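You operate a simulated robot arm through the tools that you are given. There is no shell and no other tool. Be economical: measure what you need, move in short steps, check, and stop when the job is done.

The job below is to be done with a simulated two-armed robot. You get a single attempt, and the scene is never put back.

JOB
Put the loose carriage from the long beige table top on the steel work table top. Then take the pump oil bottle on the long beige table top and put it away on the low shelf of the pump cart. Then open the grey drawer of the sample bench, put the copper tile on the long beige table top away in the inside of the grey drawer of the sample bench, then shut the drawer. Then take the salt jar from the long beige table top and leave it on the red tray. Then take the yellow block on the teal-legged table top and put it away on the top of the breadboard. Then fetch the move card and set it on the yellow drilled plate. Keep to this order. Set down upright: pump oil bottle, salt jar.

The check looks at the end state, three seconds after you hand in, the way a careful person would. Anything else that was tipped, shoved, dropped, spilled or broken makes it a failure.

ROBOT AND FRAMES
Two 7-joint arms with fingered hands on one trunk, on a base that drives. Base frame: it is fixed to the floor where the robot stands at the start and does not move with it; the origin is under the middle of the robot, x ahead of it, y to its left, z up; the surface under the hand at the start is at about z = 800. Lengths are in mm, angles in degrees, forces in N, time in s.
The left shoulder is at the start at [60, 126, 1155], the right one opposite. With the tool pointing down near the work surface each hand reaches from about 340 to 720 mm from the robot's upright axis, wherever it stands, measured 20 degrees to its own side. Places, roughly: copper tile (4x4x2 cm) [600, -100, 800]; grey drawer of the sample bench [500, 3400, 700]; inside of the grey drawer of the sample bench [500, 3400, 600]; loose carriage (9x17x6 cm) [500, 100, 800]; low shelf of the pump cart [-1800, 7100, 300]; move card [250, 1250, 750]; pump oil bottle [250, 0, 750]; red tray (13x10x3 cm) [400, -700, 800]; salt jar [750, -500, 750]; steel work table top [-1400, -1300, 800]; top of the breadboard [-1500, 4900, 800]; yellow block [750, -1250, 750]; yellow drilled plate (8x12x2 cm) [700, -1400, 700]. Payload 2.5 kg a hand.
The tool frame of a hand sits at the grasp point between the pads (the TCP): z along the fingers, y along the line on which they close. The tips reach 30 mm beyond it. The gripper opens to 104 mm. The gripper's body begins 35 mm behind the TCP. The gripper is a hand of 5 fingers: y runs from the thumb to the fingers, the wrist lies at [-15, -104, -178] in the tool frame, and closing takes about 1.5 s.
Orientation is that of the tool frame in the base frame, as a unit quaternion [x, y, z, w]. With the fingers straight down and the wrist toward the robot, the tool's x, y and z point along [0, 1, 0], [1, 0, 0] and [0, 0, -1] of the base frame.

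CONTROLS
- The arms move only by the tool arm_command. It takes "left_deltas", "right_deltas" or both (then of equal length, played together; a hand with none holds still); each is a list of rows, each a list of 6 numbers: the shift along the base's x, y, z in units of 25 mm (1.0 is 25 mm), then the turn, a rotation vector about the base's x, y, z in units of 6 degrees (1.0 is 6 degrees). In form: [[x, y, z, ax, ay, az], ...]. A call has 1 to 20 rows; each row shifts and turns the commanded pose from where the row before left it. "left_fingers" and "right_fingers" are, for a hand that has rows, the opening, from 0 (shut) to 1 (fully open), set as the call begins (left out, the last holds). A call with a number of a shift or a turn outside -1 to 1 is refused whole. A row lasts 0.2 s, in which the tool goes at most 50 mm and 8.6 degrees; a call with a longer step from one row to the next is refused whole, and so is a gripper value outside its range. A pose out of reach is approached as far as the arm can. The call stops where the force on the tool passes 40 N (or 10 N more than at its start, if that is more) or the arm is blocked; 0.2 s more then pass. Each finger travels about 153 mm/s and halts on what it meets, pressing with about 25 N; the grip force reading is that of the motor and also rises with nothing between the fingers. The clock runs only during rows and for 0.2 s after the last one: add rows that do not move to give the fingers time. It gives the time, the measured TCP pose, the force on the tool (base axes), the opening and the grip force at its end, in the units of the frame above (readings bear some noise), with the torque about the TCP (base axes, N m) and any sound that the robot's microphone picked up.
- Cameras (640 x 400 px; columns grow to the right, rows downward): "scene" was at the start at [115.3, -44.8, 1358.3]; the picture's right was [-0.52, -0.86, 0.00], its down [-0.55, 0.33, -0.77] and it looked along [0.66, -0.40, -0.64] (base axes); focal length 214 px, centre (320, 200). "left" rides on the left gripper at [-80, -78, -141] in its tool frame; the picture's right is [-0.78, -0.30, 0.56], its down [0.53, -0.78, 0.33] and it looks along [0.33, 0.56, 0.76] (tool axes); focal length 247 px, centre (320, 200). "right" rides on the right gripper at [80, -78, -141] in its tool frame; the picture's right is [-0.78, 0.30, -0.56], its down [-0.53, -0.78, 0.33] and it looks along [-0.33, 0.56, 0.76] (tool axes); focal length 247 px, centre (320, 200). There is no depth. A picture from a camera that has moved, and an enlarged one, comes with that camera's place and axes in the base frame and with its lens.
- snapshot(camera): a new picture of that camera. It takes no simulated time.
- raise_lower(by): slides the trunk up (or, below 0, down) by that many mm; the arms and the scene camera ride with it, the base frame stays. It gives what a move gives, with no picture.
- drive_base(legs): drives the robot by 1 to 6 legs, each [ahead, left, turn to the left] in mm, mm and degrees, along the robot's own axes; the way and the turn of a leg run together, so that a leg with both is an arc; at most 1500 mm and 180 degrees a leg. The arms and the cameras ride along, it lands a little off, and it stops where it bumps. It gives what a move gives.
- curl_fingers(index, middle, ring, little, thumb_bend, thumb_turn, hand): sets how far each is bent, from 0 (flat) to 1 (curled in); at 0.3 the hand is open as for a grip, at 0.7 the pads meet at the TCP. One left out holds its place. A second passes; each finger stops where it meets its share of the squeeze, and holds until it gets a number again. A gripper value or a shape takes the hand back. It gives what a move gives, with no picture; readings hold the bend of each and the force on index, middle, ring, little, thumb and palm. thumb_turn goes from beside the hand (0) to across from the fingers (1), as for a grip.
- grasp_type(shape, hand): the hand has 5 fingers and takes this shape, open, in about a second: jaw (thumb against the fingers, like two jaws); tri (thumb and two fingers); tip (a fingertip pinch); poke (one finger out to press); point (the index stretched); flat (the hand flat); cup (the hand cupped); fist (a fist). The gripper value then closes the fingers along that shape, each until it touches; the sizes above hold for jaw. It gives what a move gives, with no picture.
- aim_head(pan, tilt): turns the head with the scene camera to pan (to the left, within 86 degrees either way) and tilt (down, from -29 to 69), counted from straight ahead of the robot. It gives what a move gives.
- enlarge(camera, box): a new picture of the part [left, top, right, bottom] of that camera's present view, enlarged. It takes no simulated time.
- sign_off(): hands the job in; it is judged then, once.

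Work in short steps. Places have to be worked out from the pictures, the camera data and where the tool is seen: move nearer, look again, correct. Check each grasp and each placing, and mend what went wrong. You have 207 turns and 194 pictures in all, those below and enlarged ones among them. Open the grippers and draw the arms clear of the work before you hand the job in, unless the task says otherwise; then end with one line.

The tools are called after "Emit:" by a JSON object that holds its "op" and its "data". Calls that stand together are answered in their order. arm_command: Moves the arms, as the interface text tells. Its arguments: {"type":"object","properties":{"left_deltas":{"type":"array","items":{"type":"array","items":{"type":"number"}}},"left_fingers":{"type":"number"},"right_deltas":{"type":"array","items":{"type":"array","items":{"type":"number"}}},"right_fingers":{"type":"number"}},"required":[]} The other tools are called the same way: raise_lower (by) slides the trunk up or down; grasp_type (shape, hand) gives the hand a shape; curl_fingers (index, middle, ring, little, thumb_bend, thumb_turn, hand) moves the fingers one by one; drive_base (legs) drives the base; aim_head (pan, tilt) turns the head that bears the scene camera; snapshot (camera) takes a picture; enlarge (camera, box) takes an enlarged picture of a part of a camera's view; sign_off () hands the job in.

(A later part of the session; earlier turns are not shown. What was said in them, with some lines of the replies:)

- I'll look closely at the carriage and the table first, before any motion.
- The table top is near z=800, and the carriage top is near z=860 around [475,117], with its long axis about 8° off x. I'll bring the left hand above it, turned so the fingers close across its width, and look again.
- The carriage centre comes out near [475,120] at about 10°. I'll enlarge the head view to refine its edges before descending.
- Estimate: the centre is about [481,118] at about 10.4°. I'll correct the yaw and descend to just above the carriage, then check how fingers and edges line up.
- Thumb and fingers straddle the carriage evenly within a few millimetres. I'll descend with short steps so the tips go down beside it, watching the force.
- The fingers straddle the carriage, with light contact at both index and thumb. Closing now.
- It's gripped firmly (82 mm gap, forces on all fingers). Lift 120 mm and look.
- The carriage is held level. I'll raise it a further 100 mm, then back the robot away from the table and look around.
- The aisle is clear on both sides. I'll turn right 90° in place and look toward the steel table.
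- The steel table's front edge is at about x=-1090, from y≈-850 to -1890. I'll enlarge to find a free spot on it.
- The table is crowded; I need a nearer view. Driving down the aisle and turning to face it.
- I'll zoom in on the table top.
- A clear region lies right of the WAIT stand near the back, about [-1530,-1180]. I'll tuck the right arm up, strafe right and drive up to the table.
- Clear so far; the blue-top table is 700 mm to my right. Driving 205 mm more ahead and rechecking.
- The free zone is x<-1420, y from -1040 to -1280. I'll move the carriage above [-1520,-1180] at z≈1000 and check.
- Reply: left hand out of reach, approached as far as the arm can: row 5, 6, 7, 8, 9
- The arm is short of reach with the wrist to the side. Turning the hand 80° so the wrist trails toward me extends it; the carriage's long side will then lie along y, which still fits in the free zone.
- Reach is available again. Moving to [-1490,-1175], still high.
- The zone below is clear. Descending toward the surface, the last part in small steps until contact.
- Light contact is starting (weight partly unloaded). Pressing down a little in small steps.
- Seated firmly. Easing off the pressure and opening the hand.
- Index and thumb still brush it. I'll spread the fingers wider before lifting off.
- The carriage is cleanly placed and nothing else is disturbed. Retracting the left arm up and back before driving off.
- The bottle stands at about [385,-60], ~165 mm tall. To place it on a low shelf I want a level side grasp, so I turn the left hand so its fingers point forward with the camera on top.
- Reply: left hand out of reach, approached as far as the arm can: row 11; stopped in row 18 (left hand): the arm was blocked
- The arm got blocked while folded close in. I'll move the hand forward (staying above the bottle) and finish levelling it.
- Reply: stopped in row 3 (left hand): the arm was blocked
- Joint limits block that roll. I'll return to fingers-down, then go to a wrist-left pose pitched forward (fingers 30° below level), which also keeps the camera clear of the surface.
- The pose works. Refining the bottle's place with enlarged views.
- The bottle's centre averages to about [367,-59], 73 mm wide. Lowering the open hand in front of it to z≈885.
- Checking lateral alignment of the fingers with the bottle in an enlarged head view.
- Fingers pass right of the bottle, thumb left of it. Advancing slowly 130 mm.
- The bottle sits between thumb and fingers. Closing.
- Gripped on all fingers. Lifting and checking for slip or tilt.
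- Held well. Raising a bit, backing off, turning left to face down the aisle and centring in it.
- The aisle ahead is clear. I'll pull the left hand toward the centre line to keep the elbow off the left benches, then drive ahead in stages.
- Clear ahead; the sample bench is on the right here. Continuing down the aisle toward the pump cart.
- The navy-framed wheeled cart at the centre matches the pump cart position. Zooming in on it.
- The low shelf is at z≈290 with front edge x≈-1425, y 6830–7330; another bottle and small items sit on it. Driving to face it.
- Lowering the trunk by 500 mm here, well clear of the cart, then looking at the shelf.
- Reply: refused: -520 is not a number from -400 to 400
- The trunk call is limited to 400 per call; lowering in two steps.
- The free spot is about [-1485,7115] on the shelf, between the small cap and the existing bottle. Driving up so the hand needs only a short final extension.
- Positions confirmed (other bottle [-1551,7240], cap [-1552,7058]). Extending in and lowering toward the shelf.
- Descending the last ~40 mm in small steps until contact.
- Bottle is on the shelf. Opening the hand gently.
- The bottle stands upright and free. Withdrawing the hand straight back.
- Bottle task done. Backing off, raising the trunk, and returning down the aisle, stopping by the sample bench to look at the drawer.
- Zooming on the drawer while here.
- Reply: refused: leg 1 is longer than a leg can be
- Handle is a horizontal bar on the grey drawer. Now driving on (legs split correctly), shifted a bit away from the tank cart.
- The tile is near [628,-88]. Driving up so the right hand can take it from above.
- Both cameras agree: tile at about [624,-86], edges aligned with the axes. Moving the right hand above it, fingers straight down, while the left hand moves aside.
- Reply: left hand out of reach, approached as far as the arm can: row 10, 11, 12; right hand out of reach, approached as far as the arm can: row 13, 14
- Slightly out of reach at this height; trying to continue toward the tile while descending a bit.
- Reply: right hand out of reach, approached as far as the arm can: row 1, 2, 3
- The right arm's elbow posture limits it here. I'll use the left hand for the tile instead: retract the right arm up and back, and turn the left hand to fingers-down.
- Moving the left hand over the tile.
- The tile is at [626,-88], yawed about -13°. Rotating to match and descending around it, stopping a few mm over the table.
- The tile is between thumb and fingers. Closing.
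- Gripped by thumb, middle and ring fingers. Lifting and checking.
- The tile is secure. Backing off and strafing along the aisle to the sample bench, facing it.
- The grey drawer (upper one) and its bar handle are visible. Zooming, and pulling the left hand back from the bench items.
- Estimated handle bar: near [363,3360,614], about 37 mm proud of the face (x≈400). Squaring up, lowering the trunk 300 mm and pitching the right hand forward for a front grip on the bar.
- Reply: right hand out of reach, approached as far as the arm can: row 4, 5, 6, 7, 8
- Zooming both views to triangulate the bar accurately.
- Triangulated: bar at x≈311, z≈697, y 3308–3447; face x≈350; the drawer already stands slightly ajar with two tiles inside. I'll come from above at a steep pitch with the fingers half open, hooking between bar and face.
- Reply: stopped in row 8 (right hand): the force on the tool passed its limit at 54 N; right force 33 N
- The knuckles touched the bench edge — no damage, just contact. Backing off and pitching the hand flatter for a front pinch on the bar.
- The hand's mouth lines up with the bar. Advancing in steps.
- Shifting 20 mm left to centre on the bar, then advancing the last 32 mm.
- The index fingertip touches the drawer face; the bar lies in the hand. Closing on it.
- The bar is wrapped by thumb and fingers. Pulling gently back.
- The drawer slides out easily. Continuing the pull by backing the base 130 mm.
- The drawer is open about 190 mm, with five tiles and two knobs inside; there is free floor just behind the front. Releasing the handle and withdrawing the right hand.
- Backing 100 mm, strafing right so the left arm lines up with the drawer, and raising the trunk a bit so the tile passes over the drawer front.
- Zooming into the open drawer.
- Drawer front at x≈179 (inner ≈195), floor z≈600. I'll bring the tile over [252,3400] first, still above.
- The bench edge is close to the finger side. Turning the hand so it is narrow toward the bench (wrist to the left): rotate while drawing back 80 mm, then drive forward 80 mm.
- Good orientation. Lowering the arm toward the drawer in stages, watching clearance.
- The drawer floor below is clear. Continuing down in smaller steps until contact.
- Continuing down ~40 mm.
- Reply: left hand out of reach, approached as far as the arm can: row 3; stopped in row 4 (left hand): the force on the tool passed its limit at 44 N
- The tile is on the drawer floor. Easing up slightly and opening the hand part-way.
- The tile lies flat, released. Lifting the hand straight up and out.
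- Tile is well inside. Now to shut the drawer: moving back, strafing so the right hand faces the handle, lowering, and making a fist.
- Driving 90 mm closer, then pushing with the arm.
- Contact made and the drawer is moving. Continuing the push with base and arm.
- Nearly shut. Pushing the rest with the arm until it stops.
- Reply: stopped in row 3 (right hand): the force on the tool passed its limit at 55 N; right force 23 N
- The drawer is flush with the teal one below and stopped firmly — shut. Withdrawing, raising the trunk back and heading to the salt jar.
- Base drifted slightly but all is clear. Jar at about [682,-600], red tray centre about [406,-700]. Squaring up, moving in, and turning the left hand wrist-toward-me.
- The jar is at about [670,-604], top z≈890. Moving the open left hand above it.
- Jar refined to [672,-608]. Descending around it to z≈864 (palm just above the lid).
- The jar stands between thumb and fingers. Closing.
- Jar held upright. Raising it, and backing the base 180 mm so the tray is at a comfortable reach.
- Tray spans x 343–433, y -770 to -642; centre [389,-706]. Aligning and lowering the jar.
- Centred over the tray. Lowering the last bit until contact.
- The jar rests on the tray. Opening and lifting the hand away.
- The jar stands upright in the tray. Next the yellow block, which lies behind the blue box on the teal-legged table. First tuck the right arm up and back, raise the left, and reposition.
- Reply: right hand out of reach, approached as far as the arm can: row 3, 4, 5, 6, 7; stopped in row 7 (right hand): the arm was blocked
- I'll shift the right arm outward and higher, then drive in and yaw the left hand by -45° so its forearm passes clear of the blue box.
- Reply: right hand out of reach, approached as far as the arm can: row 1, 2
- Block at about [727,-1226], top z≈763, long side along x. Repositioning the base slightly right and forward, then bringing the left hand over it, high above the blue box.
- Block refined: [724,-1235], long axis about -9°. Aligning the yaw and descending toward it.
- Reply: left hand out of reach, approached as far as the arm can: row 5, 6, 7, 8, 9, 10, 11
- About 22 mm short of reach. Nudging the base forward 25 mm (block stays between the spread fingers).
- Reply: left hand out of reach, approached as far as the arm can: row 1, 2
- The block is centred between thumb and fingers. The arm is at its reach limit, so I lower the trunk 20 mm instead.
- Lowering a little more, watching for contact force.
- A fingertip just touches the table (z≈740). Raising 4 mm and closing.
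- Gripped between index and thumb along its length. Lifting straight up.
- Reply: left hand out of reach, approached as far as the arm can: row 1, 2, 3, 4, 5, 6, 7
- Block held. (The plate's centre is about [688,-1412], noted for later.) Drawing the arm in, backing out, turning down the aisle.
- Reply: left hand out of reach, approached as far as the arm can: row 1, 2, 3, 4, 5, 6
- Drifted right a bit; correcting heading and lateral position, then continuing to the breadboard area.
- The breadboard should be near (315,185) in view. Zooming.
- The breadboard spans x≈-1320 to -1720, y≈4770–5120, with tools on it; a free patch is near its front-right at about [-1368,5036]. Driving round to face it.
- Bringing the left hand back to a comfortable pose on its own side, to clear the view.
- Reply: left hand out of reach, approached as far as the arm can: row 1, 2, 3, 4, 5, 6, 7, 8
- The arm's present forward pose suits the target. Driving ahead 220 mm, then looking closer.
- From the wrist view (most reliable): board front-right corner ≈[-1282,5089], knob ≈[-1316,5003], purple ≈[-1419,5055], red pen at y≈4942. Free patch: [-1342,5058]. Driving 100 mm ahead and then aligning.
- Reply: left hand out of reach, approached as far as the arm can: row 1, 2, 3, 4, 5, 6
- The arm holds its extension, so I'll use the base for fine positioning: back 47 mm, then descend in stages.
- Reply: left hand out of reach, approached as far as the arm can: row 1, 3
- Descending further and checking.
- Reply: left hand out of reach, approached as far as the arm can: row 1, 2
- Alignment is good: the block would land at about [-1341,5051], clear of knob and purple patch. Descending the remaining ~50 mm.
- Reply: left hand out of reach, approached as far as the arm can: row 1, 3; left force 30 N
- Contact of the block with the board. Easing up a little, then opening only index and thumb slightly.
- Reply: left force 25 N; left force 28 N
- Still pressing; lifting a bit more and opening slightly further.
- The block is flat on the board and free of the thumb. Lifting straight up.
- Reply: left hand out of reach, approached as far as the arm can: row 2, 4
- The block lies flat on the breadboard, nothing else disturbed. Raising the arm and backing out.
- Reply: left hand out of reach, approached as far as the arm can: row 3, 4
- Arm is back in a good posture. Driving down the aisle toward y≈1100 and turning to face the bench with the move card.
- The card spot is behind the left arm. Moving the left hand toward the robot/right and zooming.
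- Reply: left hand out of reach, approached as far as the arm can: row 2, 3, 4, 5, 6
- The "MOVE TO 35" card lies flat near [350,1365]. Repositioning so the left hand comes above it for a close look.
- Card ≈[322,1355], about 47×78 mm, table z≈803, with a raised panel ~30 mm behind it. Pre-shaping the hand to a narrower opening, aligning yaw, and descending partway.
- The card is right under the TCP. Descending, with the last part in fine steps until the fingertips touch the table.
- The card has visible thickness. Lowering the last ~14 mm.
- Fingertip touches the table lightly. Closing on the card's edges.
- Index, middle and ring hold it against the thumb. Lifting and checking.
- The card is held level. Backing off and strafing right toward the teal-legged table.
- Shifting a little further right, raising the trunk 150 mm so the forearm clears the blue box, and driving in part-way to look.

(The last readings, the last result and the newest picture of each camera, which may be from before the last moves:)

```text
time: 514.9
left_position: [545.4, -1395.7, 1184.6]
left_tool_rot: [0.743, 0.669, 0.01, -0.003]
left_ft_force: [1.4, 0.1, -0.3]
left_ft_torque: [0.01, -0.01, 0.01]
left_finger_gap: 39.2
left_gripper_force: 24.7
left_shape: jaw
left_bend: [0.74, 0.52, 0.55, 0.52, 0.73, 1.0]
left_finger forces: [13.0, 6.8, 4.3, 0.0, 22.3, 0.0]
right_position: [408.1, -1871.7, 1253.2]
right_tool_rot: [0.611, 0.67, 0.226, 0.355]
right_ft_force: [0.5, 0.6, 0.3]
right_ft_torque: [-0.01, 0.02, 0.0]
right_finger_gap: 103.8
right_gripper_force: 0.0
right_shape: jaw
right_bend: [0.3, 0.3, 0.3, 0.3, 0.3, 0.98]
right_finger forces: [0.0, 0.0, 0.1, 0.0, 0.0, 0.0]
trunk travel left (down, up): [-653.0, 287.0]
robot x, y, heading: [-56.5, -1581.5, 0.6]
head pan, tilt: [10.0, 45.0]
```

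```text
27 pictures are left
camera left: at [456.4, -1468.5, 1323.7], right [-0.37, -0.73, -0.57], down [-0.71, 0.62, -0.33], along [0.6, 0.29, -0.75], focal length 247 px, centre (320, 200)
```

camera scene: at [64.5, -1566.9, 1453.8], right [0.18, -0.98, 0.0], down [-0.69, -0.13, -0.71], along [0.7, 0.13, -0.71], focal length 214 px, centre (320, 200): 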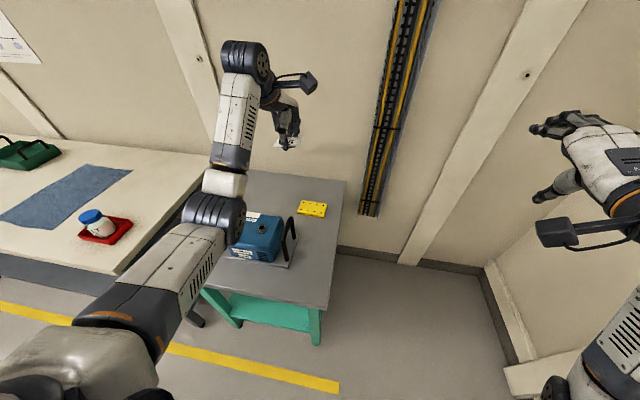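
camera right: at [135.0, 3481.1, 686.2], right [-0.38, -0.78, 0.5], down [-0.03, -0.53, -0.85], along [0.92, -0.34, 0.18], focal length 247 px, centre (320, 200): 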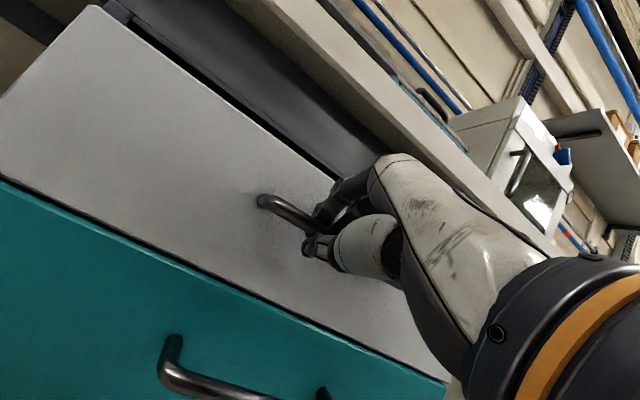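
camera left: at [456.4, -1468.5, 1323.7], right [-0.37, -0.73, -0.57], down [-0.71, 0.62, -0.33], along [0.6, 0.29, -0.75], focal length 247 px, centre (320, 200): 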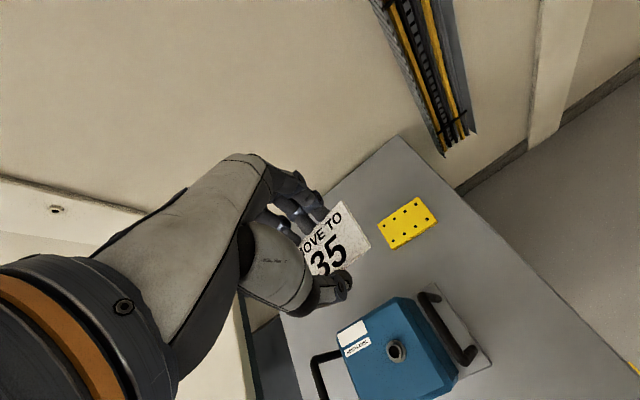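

Plate centre ≈[687,-1417]. Raising the trunk another 60 mm for forearm clearance over the box, driving forward 125 mm, then beginning the descent.

Emit:
{"op": "raise_lower", "data": {"by": 60}}

Emit:
{"op": "drive_base", "data": {"legs": [[125, 0, 0]]}}

Emit:
{"op": "arm_command", "data": {"left_deltas": [[0.2, -0.3, -0.9, 0, 0, 0.25], [0.2, -0.3, -0.9, 0, 0, 0.25], [0.2, -0.3, -0.9, 0, 0, 0], [0, 0, -0.9, 0, 0, 0], [0, 0, -0.9, 0, 0, 0], [0, 0, -0.9, 0, 0, 0], [0, 0, -0.9, 0, 0, 0], [0, 0, -0.9, 0, 0, 0], [0, 0, -0.9, 0, 0, 0]]}}

Emit:
{"op": "snapshot", "data": {"camera": "scene"}}

Emit:
{"op": "snapshot", "data": {"camera": "left"}}

```text
time: 515.9
left_position: [546.0, -1395.0, 1244.6]
left_tool_rot: [0.742, 0.67, 0.01, -0.004]
left_ft_force: [0.0, 0.2, -0.3]
left_ft_torque: [0.03, -0.01, 0.03]
left_finger_gap: 39.2
left_gripper_force: 25.1
left_shape: jaw
left_bend: [0.74, 0.52, 0.55, 0.52, 0.73, 1.0]
left_finger forces: [13.0, 6.7, 4.2, 0.0, 22.3, 0.0]
right_position: [408.7, -1871.5, 1314.2]
right_tool_rot: [0.611, 0.671, 0.225, 0.355]
right_ft_force: [-0.5, 0.7, 0.2]
right_ft_torque: [0.01, 0.02, 0.01]
right_finger_gap: 103.9
right_gripper_force: 0.1
right_shape: jaw
right_bend: [0.3, 0.3, 0.3, 0.3, 0.3, 0.98]
right_finger forces: [0.1, 0.0, 0.0, 0.0, 0.0, 0.1]
trunk travel left (down, up): [-713.0, 227.0]
robot x, y, heading: [-60.5, -1584.3, 0.6]
head pan, tilt: [10.0, 45.0]
```

```text
time: 517.1
left_position: [670.5, -1393.9, 1244.4]
left_tool_rot: [0.743, 0.669, 0.01, -0.004]
left_ft_force: [-0.6, 0.5, 0.1]
left_ft_torque: [0.02, 0.0, 0.02]
left_finger_gap: 39.2
left_gripper_force: 25.0
left_shape: jaw
left_bend: [0.74, 0.52, 0.55, 0.52, 0.73, 1.0]
left_finger forces: [13.0, 6.8, 4.2, 0.0, 22.3, 0.1]
right_position: [531.9, -1870.7, 1312.1]
right_tool_rot: [0.612, 0.67, 0.224, 0.355]
right_ft_force: [0.8, 0.5, -0.2]
right_ft_torque: [-0.01, 0.01, -0.01]
right_finger_gap: 103.7
right_gripper_force: 0.0
right_shape: jaw
right_bend: [0.3, 0.3, 0.3, 0.3, 0.3, 0.98]
right_finger forces: [0.0, 0.0, 0.0, 0.0, 0.1, 0.0]
trunk travel left (down, up): [-713.0, 227.0]
robot x, y, heading: [63.0, -1578.6, 0.5]
head pan, tilt: [10.0, 45.0]
```

```text
time: 519.1
left_position: [683.9, -1416.9, 1041.7]
left_tool_rot: [0.725, 0.689, 0.01, -0.003]
left_ft_force: [-0.3, -0.6, -1.0]
left_ft_torque: [-0.01, -0.04, 0.0]
left_finger_gap: 39.3
left_gripper_force: 25.0
left_shape: jaw
left_bend: [0.74, 0.52, 0.55, 0.52, 0.73, 1.0]
left_finger forces: [12.8, 6.9, 3.8, 0.0, 22.2, 0.0]
right_position: [533.0, -1871.6, 1312.7]
right_tool_rot: [0.611, 0.671, 0.225, 0.355]
right_ft_force: [-1.2, 0.5, 0.0]
right_ft_torque: [0.0, 0.02, -0.02]
right_finger_gap: 104.0
right_gripper_force: 0.0
right_shape: jaw
right_bend: [0.3, 0.3, 0.3, 0.3, 0.3, 0.98]
right_finger forces: [0.0, 0.0, 0.1, 0.0, 0.0, 0.1]
trunk travel left (down, up): [-713.0, 227.0]
robot x, y, heading: [65.0, -1579.6, 0.4]
head pan, tilt: [10.0, 45.0]
```

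```text
26 pictures are left
camera scene: at [188.9, -1565.7, 1513.7], right [0.18, -0.98, 0.0], down [-0.7, -0.13, -0.71], along [0.7, 0.13, -0.71], focal length 214 px, centre (320, 200)
```

scene: 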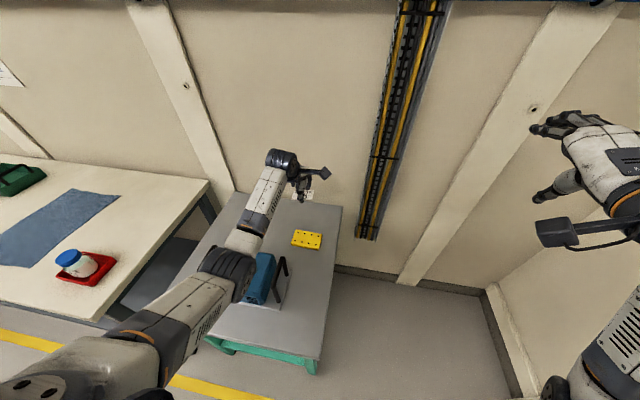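

```text
25 pictures are left
camera left: at [600.1, -1495.5, 1180.0], right [-0.33, -0.75, -0.58], down [-0.74, 0.58, -0.33], along [0.58, 0.32, -0.75], focal length 247 px, centre (320, 200)
```

left: 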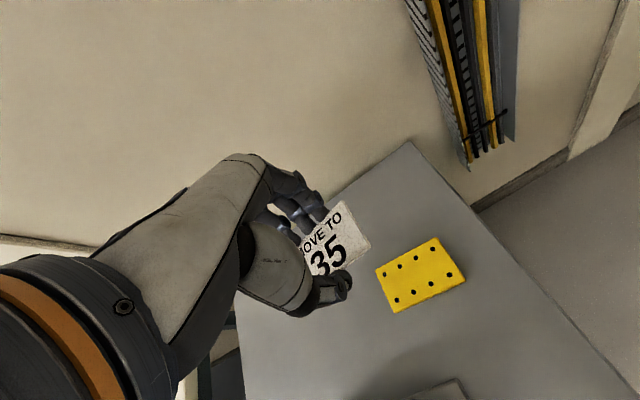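

Alignment good (plate at [687,-1419]). Continuing down to z≈860.

Emit:
{"op": "arm_command", "data": {"left_deltas": [[0, -0.2, -0.9, 0, 0, 0], [0, -0.2, -0.9, 0, 0, 0], [0, 0, -0.9, 0, 0, 0], [0, 0, -0.9, 0, 0, 0], [0, 0, -0.9, 0, 0, 0], [0, 0, -0.9, 0, 0, 0], [0, 0, -0.9, 0, 0, 0], [0, 0, -0.9, 0, 0, 0]]}}

Emit:
{"op": "snapshot", "data": {"camera": "scene"}}

Emit:
{"op": "snapshot", "data": {"camera": "left"}}

```text
time: 520.9
left_position: [682.4, -1428.5, 864.0]
left_tool_rot: [0.726, 0.688, 0.011, -0.002]
left_ft_force: [0.4, 0.1, 0.1]
left_ft_torque: [0.03, -0.02, 0.0]
left_finger_gap: 39.1
left_gripper_force: 25.1
left_shape: jaw
left_bend: [0.74, 0.52, 0.55, 0.52, 0.73, 1.0]
left_finger forces: [12.5, 7.0, 3.3, 0.0, 22.0, 0.0]
right_position: [531.9, -1870.3, 1312.7]
right_tool_rot: [0.612, 0.67, 0.225, 0.356]
right_ft_force: [-0.2, 0.1, 0.1]
right_ft_torque: [-0.02, -0.01, 0.0]
right_finger_gap: 104.0
right_gripper_force: 0.0
right_shape: jaw
right_bend: [0.3, 0.3, 0.3, 0.3, 0.3, 0.98]
right_finger forces: [0.0, 0.1, 0.0, 0.0, 0.0, 0.1]
trunk travel left (down, up): [-713.0, 227.0]
robot x, y, heading: [65.8, -1578.3, 0.5]
head pan, tilt: [10.0, 45.0]
```

```text
24 pictures are left
camera scene: at [188.9, -1565.9, 1513.7], right [0.18, -0.98, 0.0], down [-0.7, -0.13, -0.71], along [0.7, 0.13, -0.71], focal length 214 px, centre (320, 200)
```

scene: 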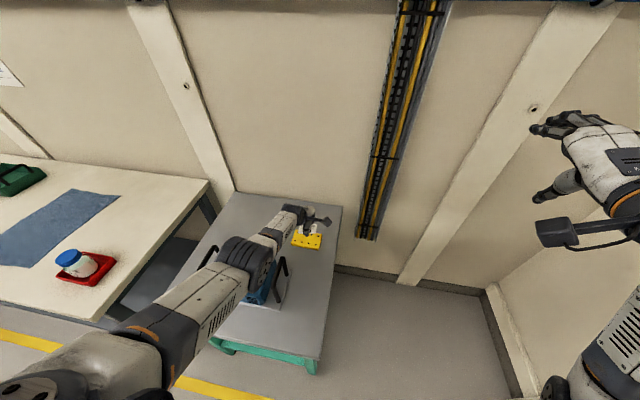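

```text
23 pictures are left
camera left: at [597.5, -1505.2, 1001.9], right [-0.33, -0.75, -0.57], down [-0.74, 0.58, -0.33], along [0.58, 0.32, -0.75], focal length 247 px, centre (320, 200)
```

left: 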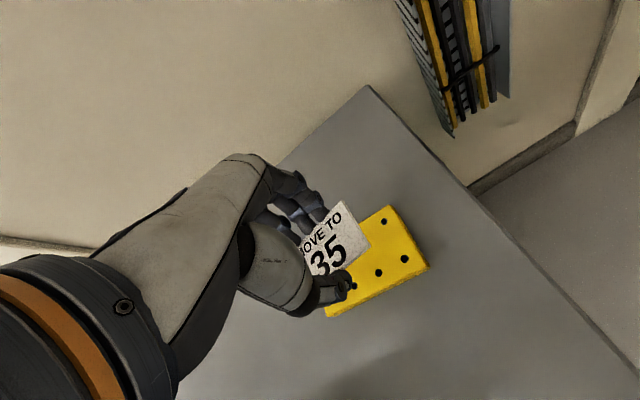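

Card and plate centres coincide within a few mm. Descending the last 70 mm, slowly at the end.

Emit:
{"op": "arm_command", "data": {"left_deltas": [[0, 0, -0.8, 0, 0, 0], [0, 0, -0.8, 0, 0, 0], [0, 0, -0.5, 0, 0, 0], [0, 0, -0.2, 0, 0, 0]]}}

Emit:
{"op": "snapshot", "data": {"camera": "left"}}

```text
time: 521.9
left_position: [655.8, -1424.4, 823.5]
left_tool_rot: [0.725, 0.688, 0.011, -0.003]
left_ft_force: [-0.6, 0.7, -0.1]
left_ft_torque: [0.02, 0.0, 0.0]
left_finger_gap: 39.4
left_gripper_force: 25.1
left_shape: jaw
left_bend: [0.74, 0.52, 0.55, 0.52, 0.73, 1.0]
left_finger forces: [12.6, 6.8, 3.3, 0.0, 21.9, 0.0]
left hand out of reach, approached as far as the arm can: row 1, 2, 3, 4
right_position: [532.6, -1868.9, 1313.8]
right_tool_rot: [0.612, 0.67, 0.225, 0.356]
right_ft_force: [-0.4, -0.5, 0.3]
right_ft_torque: [-0.02, 0.01, 0.03]
right_finger_gap: 103.8
right_gripper_force: 0.1
right_shape: jaw
right_bend: [0.3, 0.3, 0.3, 0.3, 0.3, 0.98]
right_finger forces: [0.0, 0.0, 0.0, 0.0, 0.0, 0.0]
trunk travel left (down, up): [-713.0, 227.0]
robot x, y, heading: [64.4, -1583.1, 0.6]
head pan, tilt: [10.0, 45.0]
```

```text
22 pictures are left
camera left: at [571.1, -1501.2, 961.7], right [-0.33, -0.75, -0.57], down [-0.74, 0.58, -0.33], along [0.58, 0.32, -0.75], focal length 247 px, centre (320, 200)
```

left: 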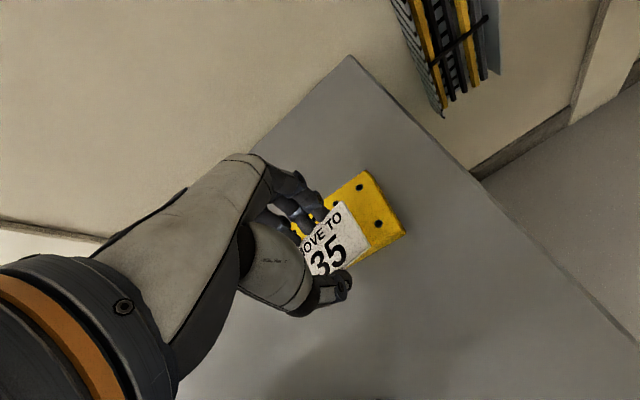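

Reach limit again. Raising slightly, then lowering the trunk 35 mm and nudging the base 33 mm forward.

Emit:
{"op": "arm_command", "data": {"left_deltas": [[0, 0, 0.8, 0, 0, 0], [0, 0, 0.8, 0, 0, 0], [0, 0, 0.6, 0, 0, 0]]}}

Emit:
{"op": "raise_lower", "data": {"by": -38}}

Emit:
{"op": "drive_base", "data": {"legs": [[33, 0, 0]]}}

Emit:
{"op": "enlarge", "data": {"camera": "scene", "box": [180, 180, 360, 320]}}

```text
time: 522.7
left_position: [656.9, -1422.8, 877.9]
left_tool_rot: [0.726, 0.688, 0.01, -0.004]
left_ft_force: [0.1, 0.2, -0.5]
left_ft_torque: [-0.01, -0.02, 0.0]
left_finger_gap: 39.1
left_gripper_force: 24.7
left_shape: jaw
left_bend: [0.74, 0.52, 0.55, 0.52, 0.73, 1.0]
left_finger forces: [12.4, 6.8, 3.2, 0.1, 21.8, 0.0]
right_position: [532.1, -1870.7, 1313.3]
right_tool_rot: [0.611, 0.671, 0.225, 0.355]
right_ft_force: [0.1, 0.3, -0.6]
right_ft_torque: [0.02, -0.06, -0.02]
right_finger_gap: 103.7
right_gripper_force: 0.0
right_shape: jaw
right_bend: [0.3, 0.3, 0.3, 0.3, 0.3, 0.98]
right_finger forces: [0.1, 0.0, 0.0, 0.0, 0.0, 0.1]
trunk travel left (down, up): [-713.0, 227.0]
robot x, y, heading: [70.0, -1583.1, 0.6]
head pan, tilt: [10.0, 45.0]
```

```text
time: 523.6
left_position: [657.2, -1422.9, 842.4]
left_tool_rot: [0.725, 0.689, 0.01, -0.003]
left_ft_force: [0.5, 0.7, 0.0]
left_ft_torque: [-0.01, 0.03, -0.01]
left_finger_gap: 39.1
left_gripper_force: 25.0
left_shape: jaw
left_bend: [0.74, 0.52, 0.55, 0.52, 0.73, 1.0]
left_finger forces: [12.5, 6.9, 3.2, 0.0, 21.7, 0.0]
right_position: [532.5, -1870.8, 1275.8]
right_tool_rot: [0.611, 0.67, 0.225, 0.356]
right_ft_force: [-0.6, 0.1, -0.6]
right_ft_torque: [0.03, 0.0, 0.02]
right_finger_gap: 103.9
right_gripper_force: 0.1
right_shape: jaw
right_bend: [0.3, 0.3, 0.3, 0.3, 0.3, 0.98]
right_finger forces: [0.1, 0.0, 0.0, 0.0, 0.0, 0.0]
trunk travel left (down, up): [-675.0, 265.0]
robot x, y, heading: [69.0, -1579.1, 0.7]
head pan, tilt: [10.0, 45.0]
```

```text
time: 524.4
left_position: [691.2, -1422.6, 839.7]
left_tool_rot: [0.726, 0.688, 0.01, -0.004]
left_ft_force: [0.4, 0.0, 0.0]
left_ft_torque: [-0.04, 0.05, 0.02]
left_finger_gap: 38.9
left_gripper_force: 25.4
left_shape: jaw
left_bend: [0.74, 0.52, 0.55, 0.52, 0.73, 1.0]
left_finger forces: [12.6, 6.8, 3.2, 0.0, 21.9, 0.0]
right_position: [566.6, -1871.4, 1273.9]
right_tool_rot: [0.611, 0.671, 0.224, 0.355]
right_ft_force: [0.3, 0.7, 0.4]
right_ft_torque: [0.0, 0.04, 0.01]
right_finger_gap: 103.9
right_gripper_force: 0.0
right_shape: jaw
right_bend: [0.3, 0.3, 0.3, 0.3, 0.3, 0.98]
right_finger forces: [0.0, 0.0, 0.1, 0.1, 0.0, 0.0]
trunk travel left (down, up): [-675.0, 265.0]
robot x, y, heading: [99.2, -1579.9, 0.7]
head pan, tilt: [10.0, 45.0]
```

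```text
2.86 times, centred on (270, 250) of scene
camera zoom: at [223.0, -1565.3, 1475.6], right [0.18, -0.98, 0.0], down [-0.7, -0.13, -0.71], along [0.69, 0.13, -0.71], focal length 613 px, centre (463, 57)
```

zoom: 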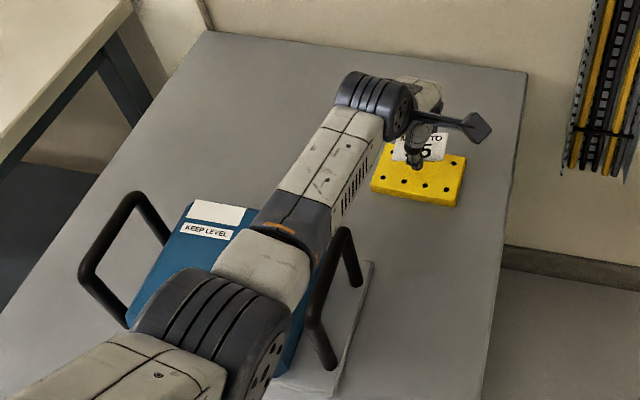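

Clearances look fine. Adjusting ~10 mm and lowering.

Emit:
{"op": "arm_command", "data": {"left_deltas": [[-0.2, -0.13, -0.5, 0, 0, 0], [-0.2, -0.13, -0.5, 0, 0, 0], [0, 0, -0.4, 0, 0, 0], [0, 0, -0.2, 0, 0, 0]]}}

Emit:
{"op": "snapshot", "data": {"camera": "left"}}

```text
time: 525.4
left_position: [679.3, -1429.0, 800.6]
left_tool_rot: [0.725, 0.688, 0.01, -0.003]
left_ft_force: [0.8, 0.2, -0.8]
left_ft_torque: [0.0, -0.03, 0.02]
left_finger_gap: 39.4
left_gripper_force: 25.1
left_shape: jaw
left_bend: [0.74, 0.52, 0.55, 0.52, 0.73, 1.0]
left_finger forces: [12.5, 6.8, 3.1, 0.0, 21.9, 0.0]
right_position: [566.5, -1870.2, 1275.2]
right_tool_rot: [0.611, 0.671, 0.225, 0.355]
right_ft_force: [-1.0, -0.3, 0.7]
right_ft_torque: [-0.01, 0.04, 0.0]
right_finger_gap: 103.8
right_gripper_force: 0.1
right_shape: jaw
right_bend: [0.3, 0.3, 0.3, 0.3, 0.3, 0.98]
right_finger forces: [0.1, 0.0, 0.0, 0.0, 0.1, 0.0]
trunk travel left (down, up): [-675.0, 265.0]
robot x, y, heading: [96.8, -1581.6, 0.6]
head pan, tilt: [10.0, 45.0]
```

```text
20 pictures are left
camera left: at [594.9, -1507.6, 938.9], right [-0.33, -0.75, -0.57], down [-0.74, 0.58, -0.33], along [0.58, 0.32, -0.75], focal length 247 px, centre (320, 200)
```

left: 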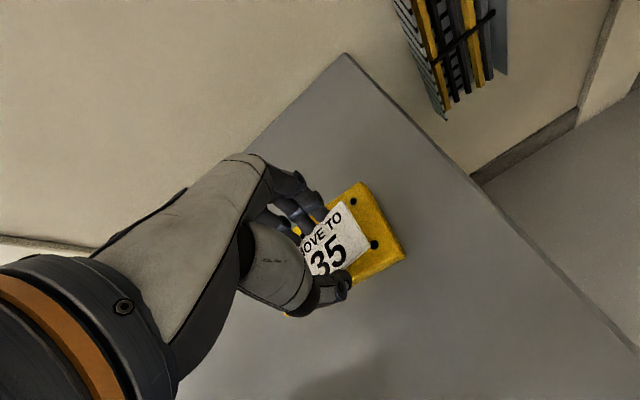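

The card sits over the plate with margins all round. Lowering in fine steps to contact.

Emit:
{"op": "arm_command", "data": {"left_deltas": [[0, 0, -0.15, 0, 0, 0], [0, 0, -0.12, 0, 0, 0]]}}

```text
time: 526.0
left_position: [679.9, -1430.4, 795.6]
left_tool_rot: [0.726, 0.688, 0.012, -0.002]
left_ft_force: [-0.9, -1.1, 7.6]
left_ft_torque: [0.13, -0.01, 0.01]
left_finger_gap: 39.0
left_gripper_force: 25.7
left_shape: jaw
left_bend: [0.74, 0.52, 0.55, 0.52, 0.73, 1.0]
left_finger forces: [12.3, 6.5, 8.2, 0.0, 23.5, 0.0]
right_position: [564.6, -1870.4, 1276.0]
right_tool_rot: [0.611, 0.671, 0.225, 0.355]
right_ft_force: [-0.1, 0.1, -0.4]
right_ft_torque: [0.03, 0.02, -0.03]
right_finger_gap: 103.8
right_gripper_force: 0.1
right_shape: jaw
right_bend: [0.3, 0.3, 0.3, 0.3, 0.3, 0.98]
right_finger forces: [0.1, 0.0, 0.0, 0.0, 0.0, 0.0]
trunk travel left (down, up): [-675.0, 265.0]
robot x, y, heading: [98.0, -1577.5, 0.4]
head pan, tilt: [10.0, 45.0]
```

Contact made (7 N). Opening, then lifting away.

Emit:
{"op": "arm_command", "data": {"left_deltas": [[0, 0, 0, 0, 0, 0], [0, 0, 0, 0, 0, 0], [0, 0, 0, 0, 0, 0], [0, 0, 0, 0, 0, 0]], "left_fingers": 0.8}}

Emit:
{"op": "arm_command", "data": {"left_deltas": [[0, 0, 0.3, 0, 0, 0], [0, 0, 0.5, 0, 0, 0], [0, 0, 0.9, 0, 0, 0], [0, 0, 0.9, 0, 0, 0], [0, 0, 0.9, 0, 0, 0], [0, 0, 0.9, 0, 0, 0]]}}

Emit:
{"op": "snapshot", "data": {"camera": "left"}}

```text
time: 527.0
left_position: [678.4, -1430.0, 793.7]
left_tool_rot: [0.725, 0.688, 0.01, -0.004]
left_ft_force: [0.4, 0.2, 0.0]
left_ft_torque: [-0.03, -0.04, 0.04]
left_finger_gap: 82.8
left_gripper_force: 0.0
left_shape: jaw
left_bend: [0.27, 0.34, 0.32, 0.33, 0.5, 0.99]
left_finger forces: [0.0, 0.0, 0.1, 0.0, 0.0, 0.1]
right_position: [565.4, -1870.3, 1275.0]
right_tool_rot: [0.611, 0.67, 0.225, 0.356]
right_ft_force: [-0.2, 0.5, -0.2]
right_ft_torque: [-0.02, -0.04, 0.03]
right_finger_gap: 103.8
right_gripper_force: 0.0
right_shape: jaw
right_bend: [0.3, 0.3, 0.3, 0.3, 0.3, 0.98]
right_finger forces: [0.0, 0.0, 0.0, 0.1, 0.0, 0.0]
trunk travel left (down, up): [-675.0, 265.0]
robot x, y, heading: [96.9, -1583.4, 0.6]
head pan, tilt: [10.0, 45.0]
```

```text
time: 528.4
left_position: [679.9, -1429.6, 903.9]
left_tool_rot: [0.725, 0.689, 0.01, -0.003]
left_ft_force: [-0.2, 0.1, 0.1]
left_ft_torque: [-0.02, 0.01, 0.0]
left_finger_gap: 83.1
left_gripper_force: 0.1
left_shape: jaw
left_bend: [0.27, 0.34, 0.32, 0.33, 0.5, 0.99]
left_finger forces: [0.0, 0.0, 0.1, 0.0, 0.0, 0.0]
right_position: [565.3, -1869.9, 1275.7]
right_tool_rot: [0.61, 0.671, 0.226, 0.355]
right_ft_force: [0.7, 0.1, -0.1]
right_ft_torque: [-0.03, 0.01, 0.02]
right_finger_gap: 103.9
right_gripper_force: 0.0
right_shape: jaw
right_bend: [0.3, 0.3, 0.3, 0.3, 0.3, 0.98]
right_finger forces: [0.0, 0.0, 0.0, 0.1, 0.0, 0.0]
trunk travel left (down, up): [-675.0, 265.0]
robot x, y, heading: [99.6, -1577.8, 0.5]
head pan, tilt: [10.0, 45.0]
```

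```text
19 pictures are left
camera left: at [594.7, -1507.2, 1043.0], right [-0.33, -0.75, -0.57], down [-0.75, 0.58, -0.33], along [0.58, 0.32, -0.75], focal length 247 px, centre (320, 200)
```

left: 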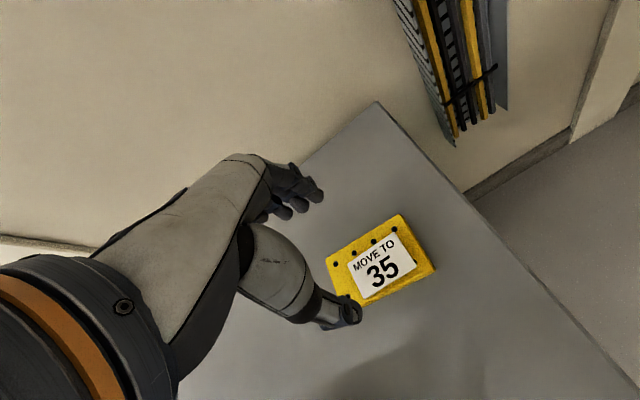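

The card lies flat on the drilled plate. Raising the arm fully clear and backing the robot off.

Emit:
{"op": "arm_command", "data": {"left_deltas": [[0, 0, 1, 0, 0, 0], [0, 0, 1, 0, 0, 0], [0, 0, 1, 0, 0, 0], [0, 0, 1, 0, 0, 0], [0, 0, 1, 0, 0, 0], [0, 0, 1, 0, 0, 0], [0, 0, 1, 0, 0, 0], [0, 0, 1, 0, 0, 0]], "left_fingers": 1}}

Emit:
{"op": "drive_base", "data": {"legs": [[-450, 0, 0]]}}

Emit:
{"op": "aim_head", "data": {"pan": 25, "tilt": 35}}

Emit:
{"op": "snapshot", "data": {"camera": "scene"}}

```text
time: 530.2
left_position: [678.6, -1431.0, 1103.7]
left_tool_rot: [0.725, 0.689, 0.01, -0.002]
left_ft_force: [-0.5, 0.3, -0.2]
left_ft_torque: [-0.04, -0.02, -0.03]
left_finger_gap: 103.9
left_gripper_force: 0.1
left_shape: jaw
left_bend: [0.3, 0.3, 0.3, 0.3, 0.3, 0.98]
left_finger forces: [0.0, 0.0, 0.1, 0.1, 0.0, 0.0]
right_position: [565.1, -1870.8, 1274.5]
right_tool_rot: [0.611, 0.671, 0.226, 0.355]
right_ft_force: [-0.9, -0.7, -0.1]
right_ft_torque: [-0.01, -0.02, -0.03]
right_finger_gap: 104.1
right_gripper_force: 0.0
right_shape: jaw
right_bend: [0.3, 0.3, 0.3, 0.3, 0.3, 0.98]
right_finger forces: [0.0, 0.0, 0.0, 0.1, 0.0, 0.1]
trunk travel left (down, up): [-675.0, 265.0]
robot x, y, heading: [103.1, -1578.5, 0.6]
head pan, tilt: [10.0, 45.0]
```

```text
time: 533.0
left_position: [213.8, -1434.2, 1106.9]
left_tool_rot: [0.725, 0.689, 0.011, -0.003]
left_ft_force: [-0.5, 0.2, 0.7]
left_ft_torque: [0.0, -0.02, 0.0]
left_finger_gap: 103.7
left_gripper_force: 0.0
left_shape: jaw
left_bend: [0.3, 0.3, 0.3, 0.3, 0.3, 0.98]
left_finger forces: [0.1, 0.1, 0.1, 0.0, 0.0, 0.0]
right_position: [102.3, -1875.0, 1275.1]
right_tool_rot: [0.61, 0.671, 0.226, 0.355]
right_ft_force: [0.3, -0.7, 0.3]
right_ft_torque: [-0.02, 0.01, -0.02]
right_finger_gap: 103.8
right_gripper_force: 0.0
right_shape: jaw
right_bend: [0.3, 0.3, 0.3, 0.3, 0.3, 0.98]
right_finger forces: [0.0, 0.0, 0.0, 0.0, 0.0, 0.1]
trunk travel left (down, up): [-675.0, 265.0]
robot x, y, heading: [-364.2, -1584.9, 0.8]
head pan, tilt: [10.0, 45.0]
```

```text
time: 533.8
left_position: [215.1, -1433.9, 1104.6]
left_tool_rot: [0.725, 0.689, 0.01, -0.003]
left_ft_force: [-0.9, 0.0, -0.1]
left_ft_torque: [-0.03, 0.03, -0.02]
left_finger_gap: 103.7
left_gripper_force: 0.1
left_shape: jaw
left_bend: [0.3, 0.3, 0.3, 0.3, 0.3, 0.98]
left_finger forces: [0.0, 0.0, 0.1, 0.0, 0.0, 0.1]
right_position: [101.4, -1874.4, 1276.3]
right_tool_rot: [0.611, 0.671, 0.225, 0.355]
right_ft_force: [-0.1, -0.3, -0.4]
right_ft_torque: [0.0, 0.02, -0.01]
right_finger_gap: 103.8
right_gripper_force: 0.1
right_shape: jaw
right_bend: [0.3, 0.3, 0.3, 0.3, 0.3, 0.98]
right_finger forces: [0.0, 0.0, 0.1, 0.1, 0.1, 0.0]
trunk travel left (down, up): [-675.0, 265.0]
robot x, y, heading: [-363.8, -1583.9, 0.9]
head pan, tilt: [25.0, 35.0]
```

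```text
18 pictures are left
camera scene: at [-242.3, -1547.1, 1490.5], right [0.43, -0.9, 0.0], down [-0.52, -0.25, -0.82], along [0.74, 0.35, -0.57], focal length 214 px, centre (320, 200)
```

scene: 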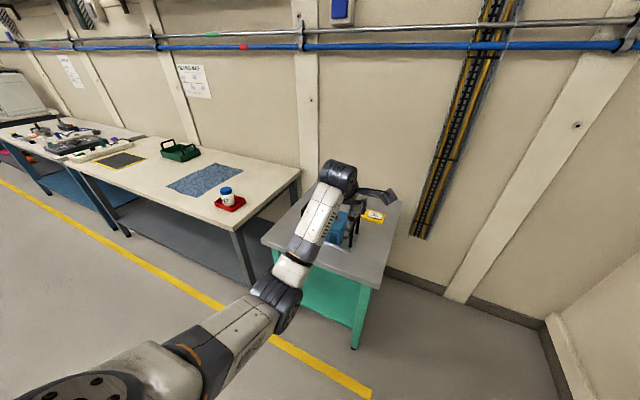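

Everything checked: the jar stands upright on the tray, the card lies on the plate, the arms are clear and both grippers are open. Handing in.

Emit:
{"op": "sign_off", "data": {}}

```text
The job is handed in.
```

All six steps are done in the order you gave: the carriage, pump oil bottle, copper tile, salt jar, yellow block and move card are in their places, with the bottle and jar upright and the grey drawer pushed shut.
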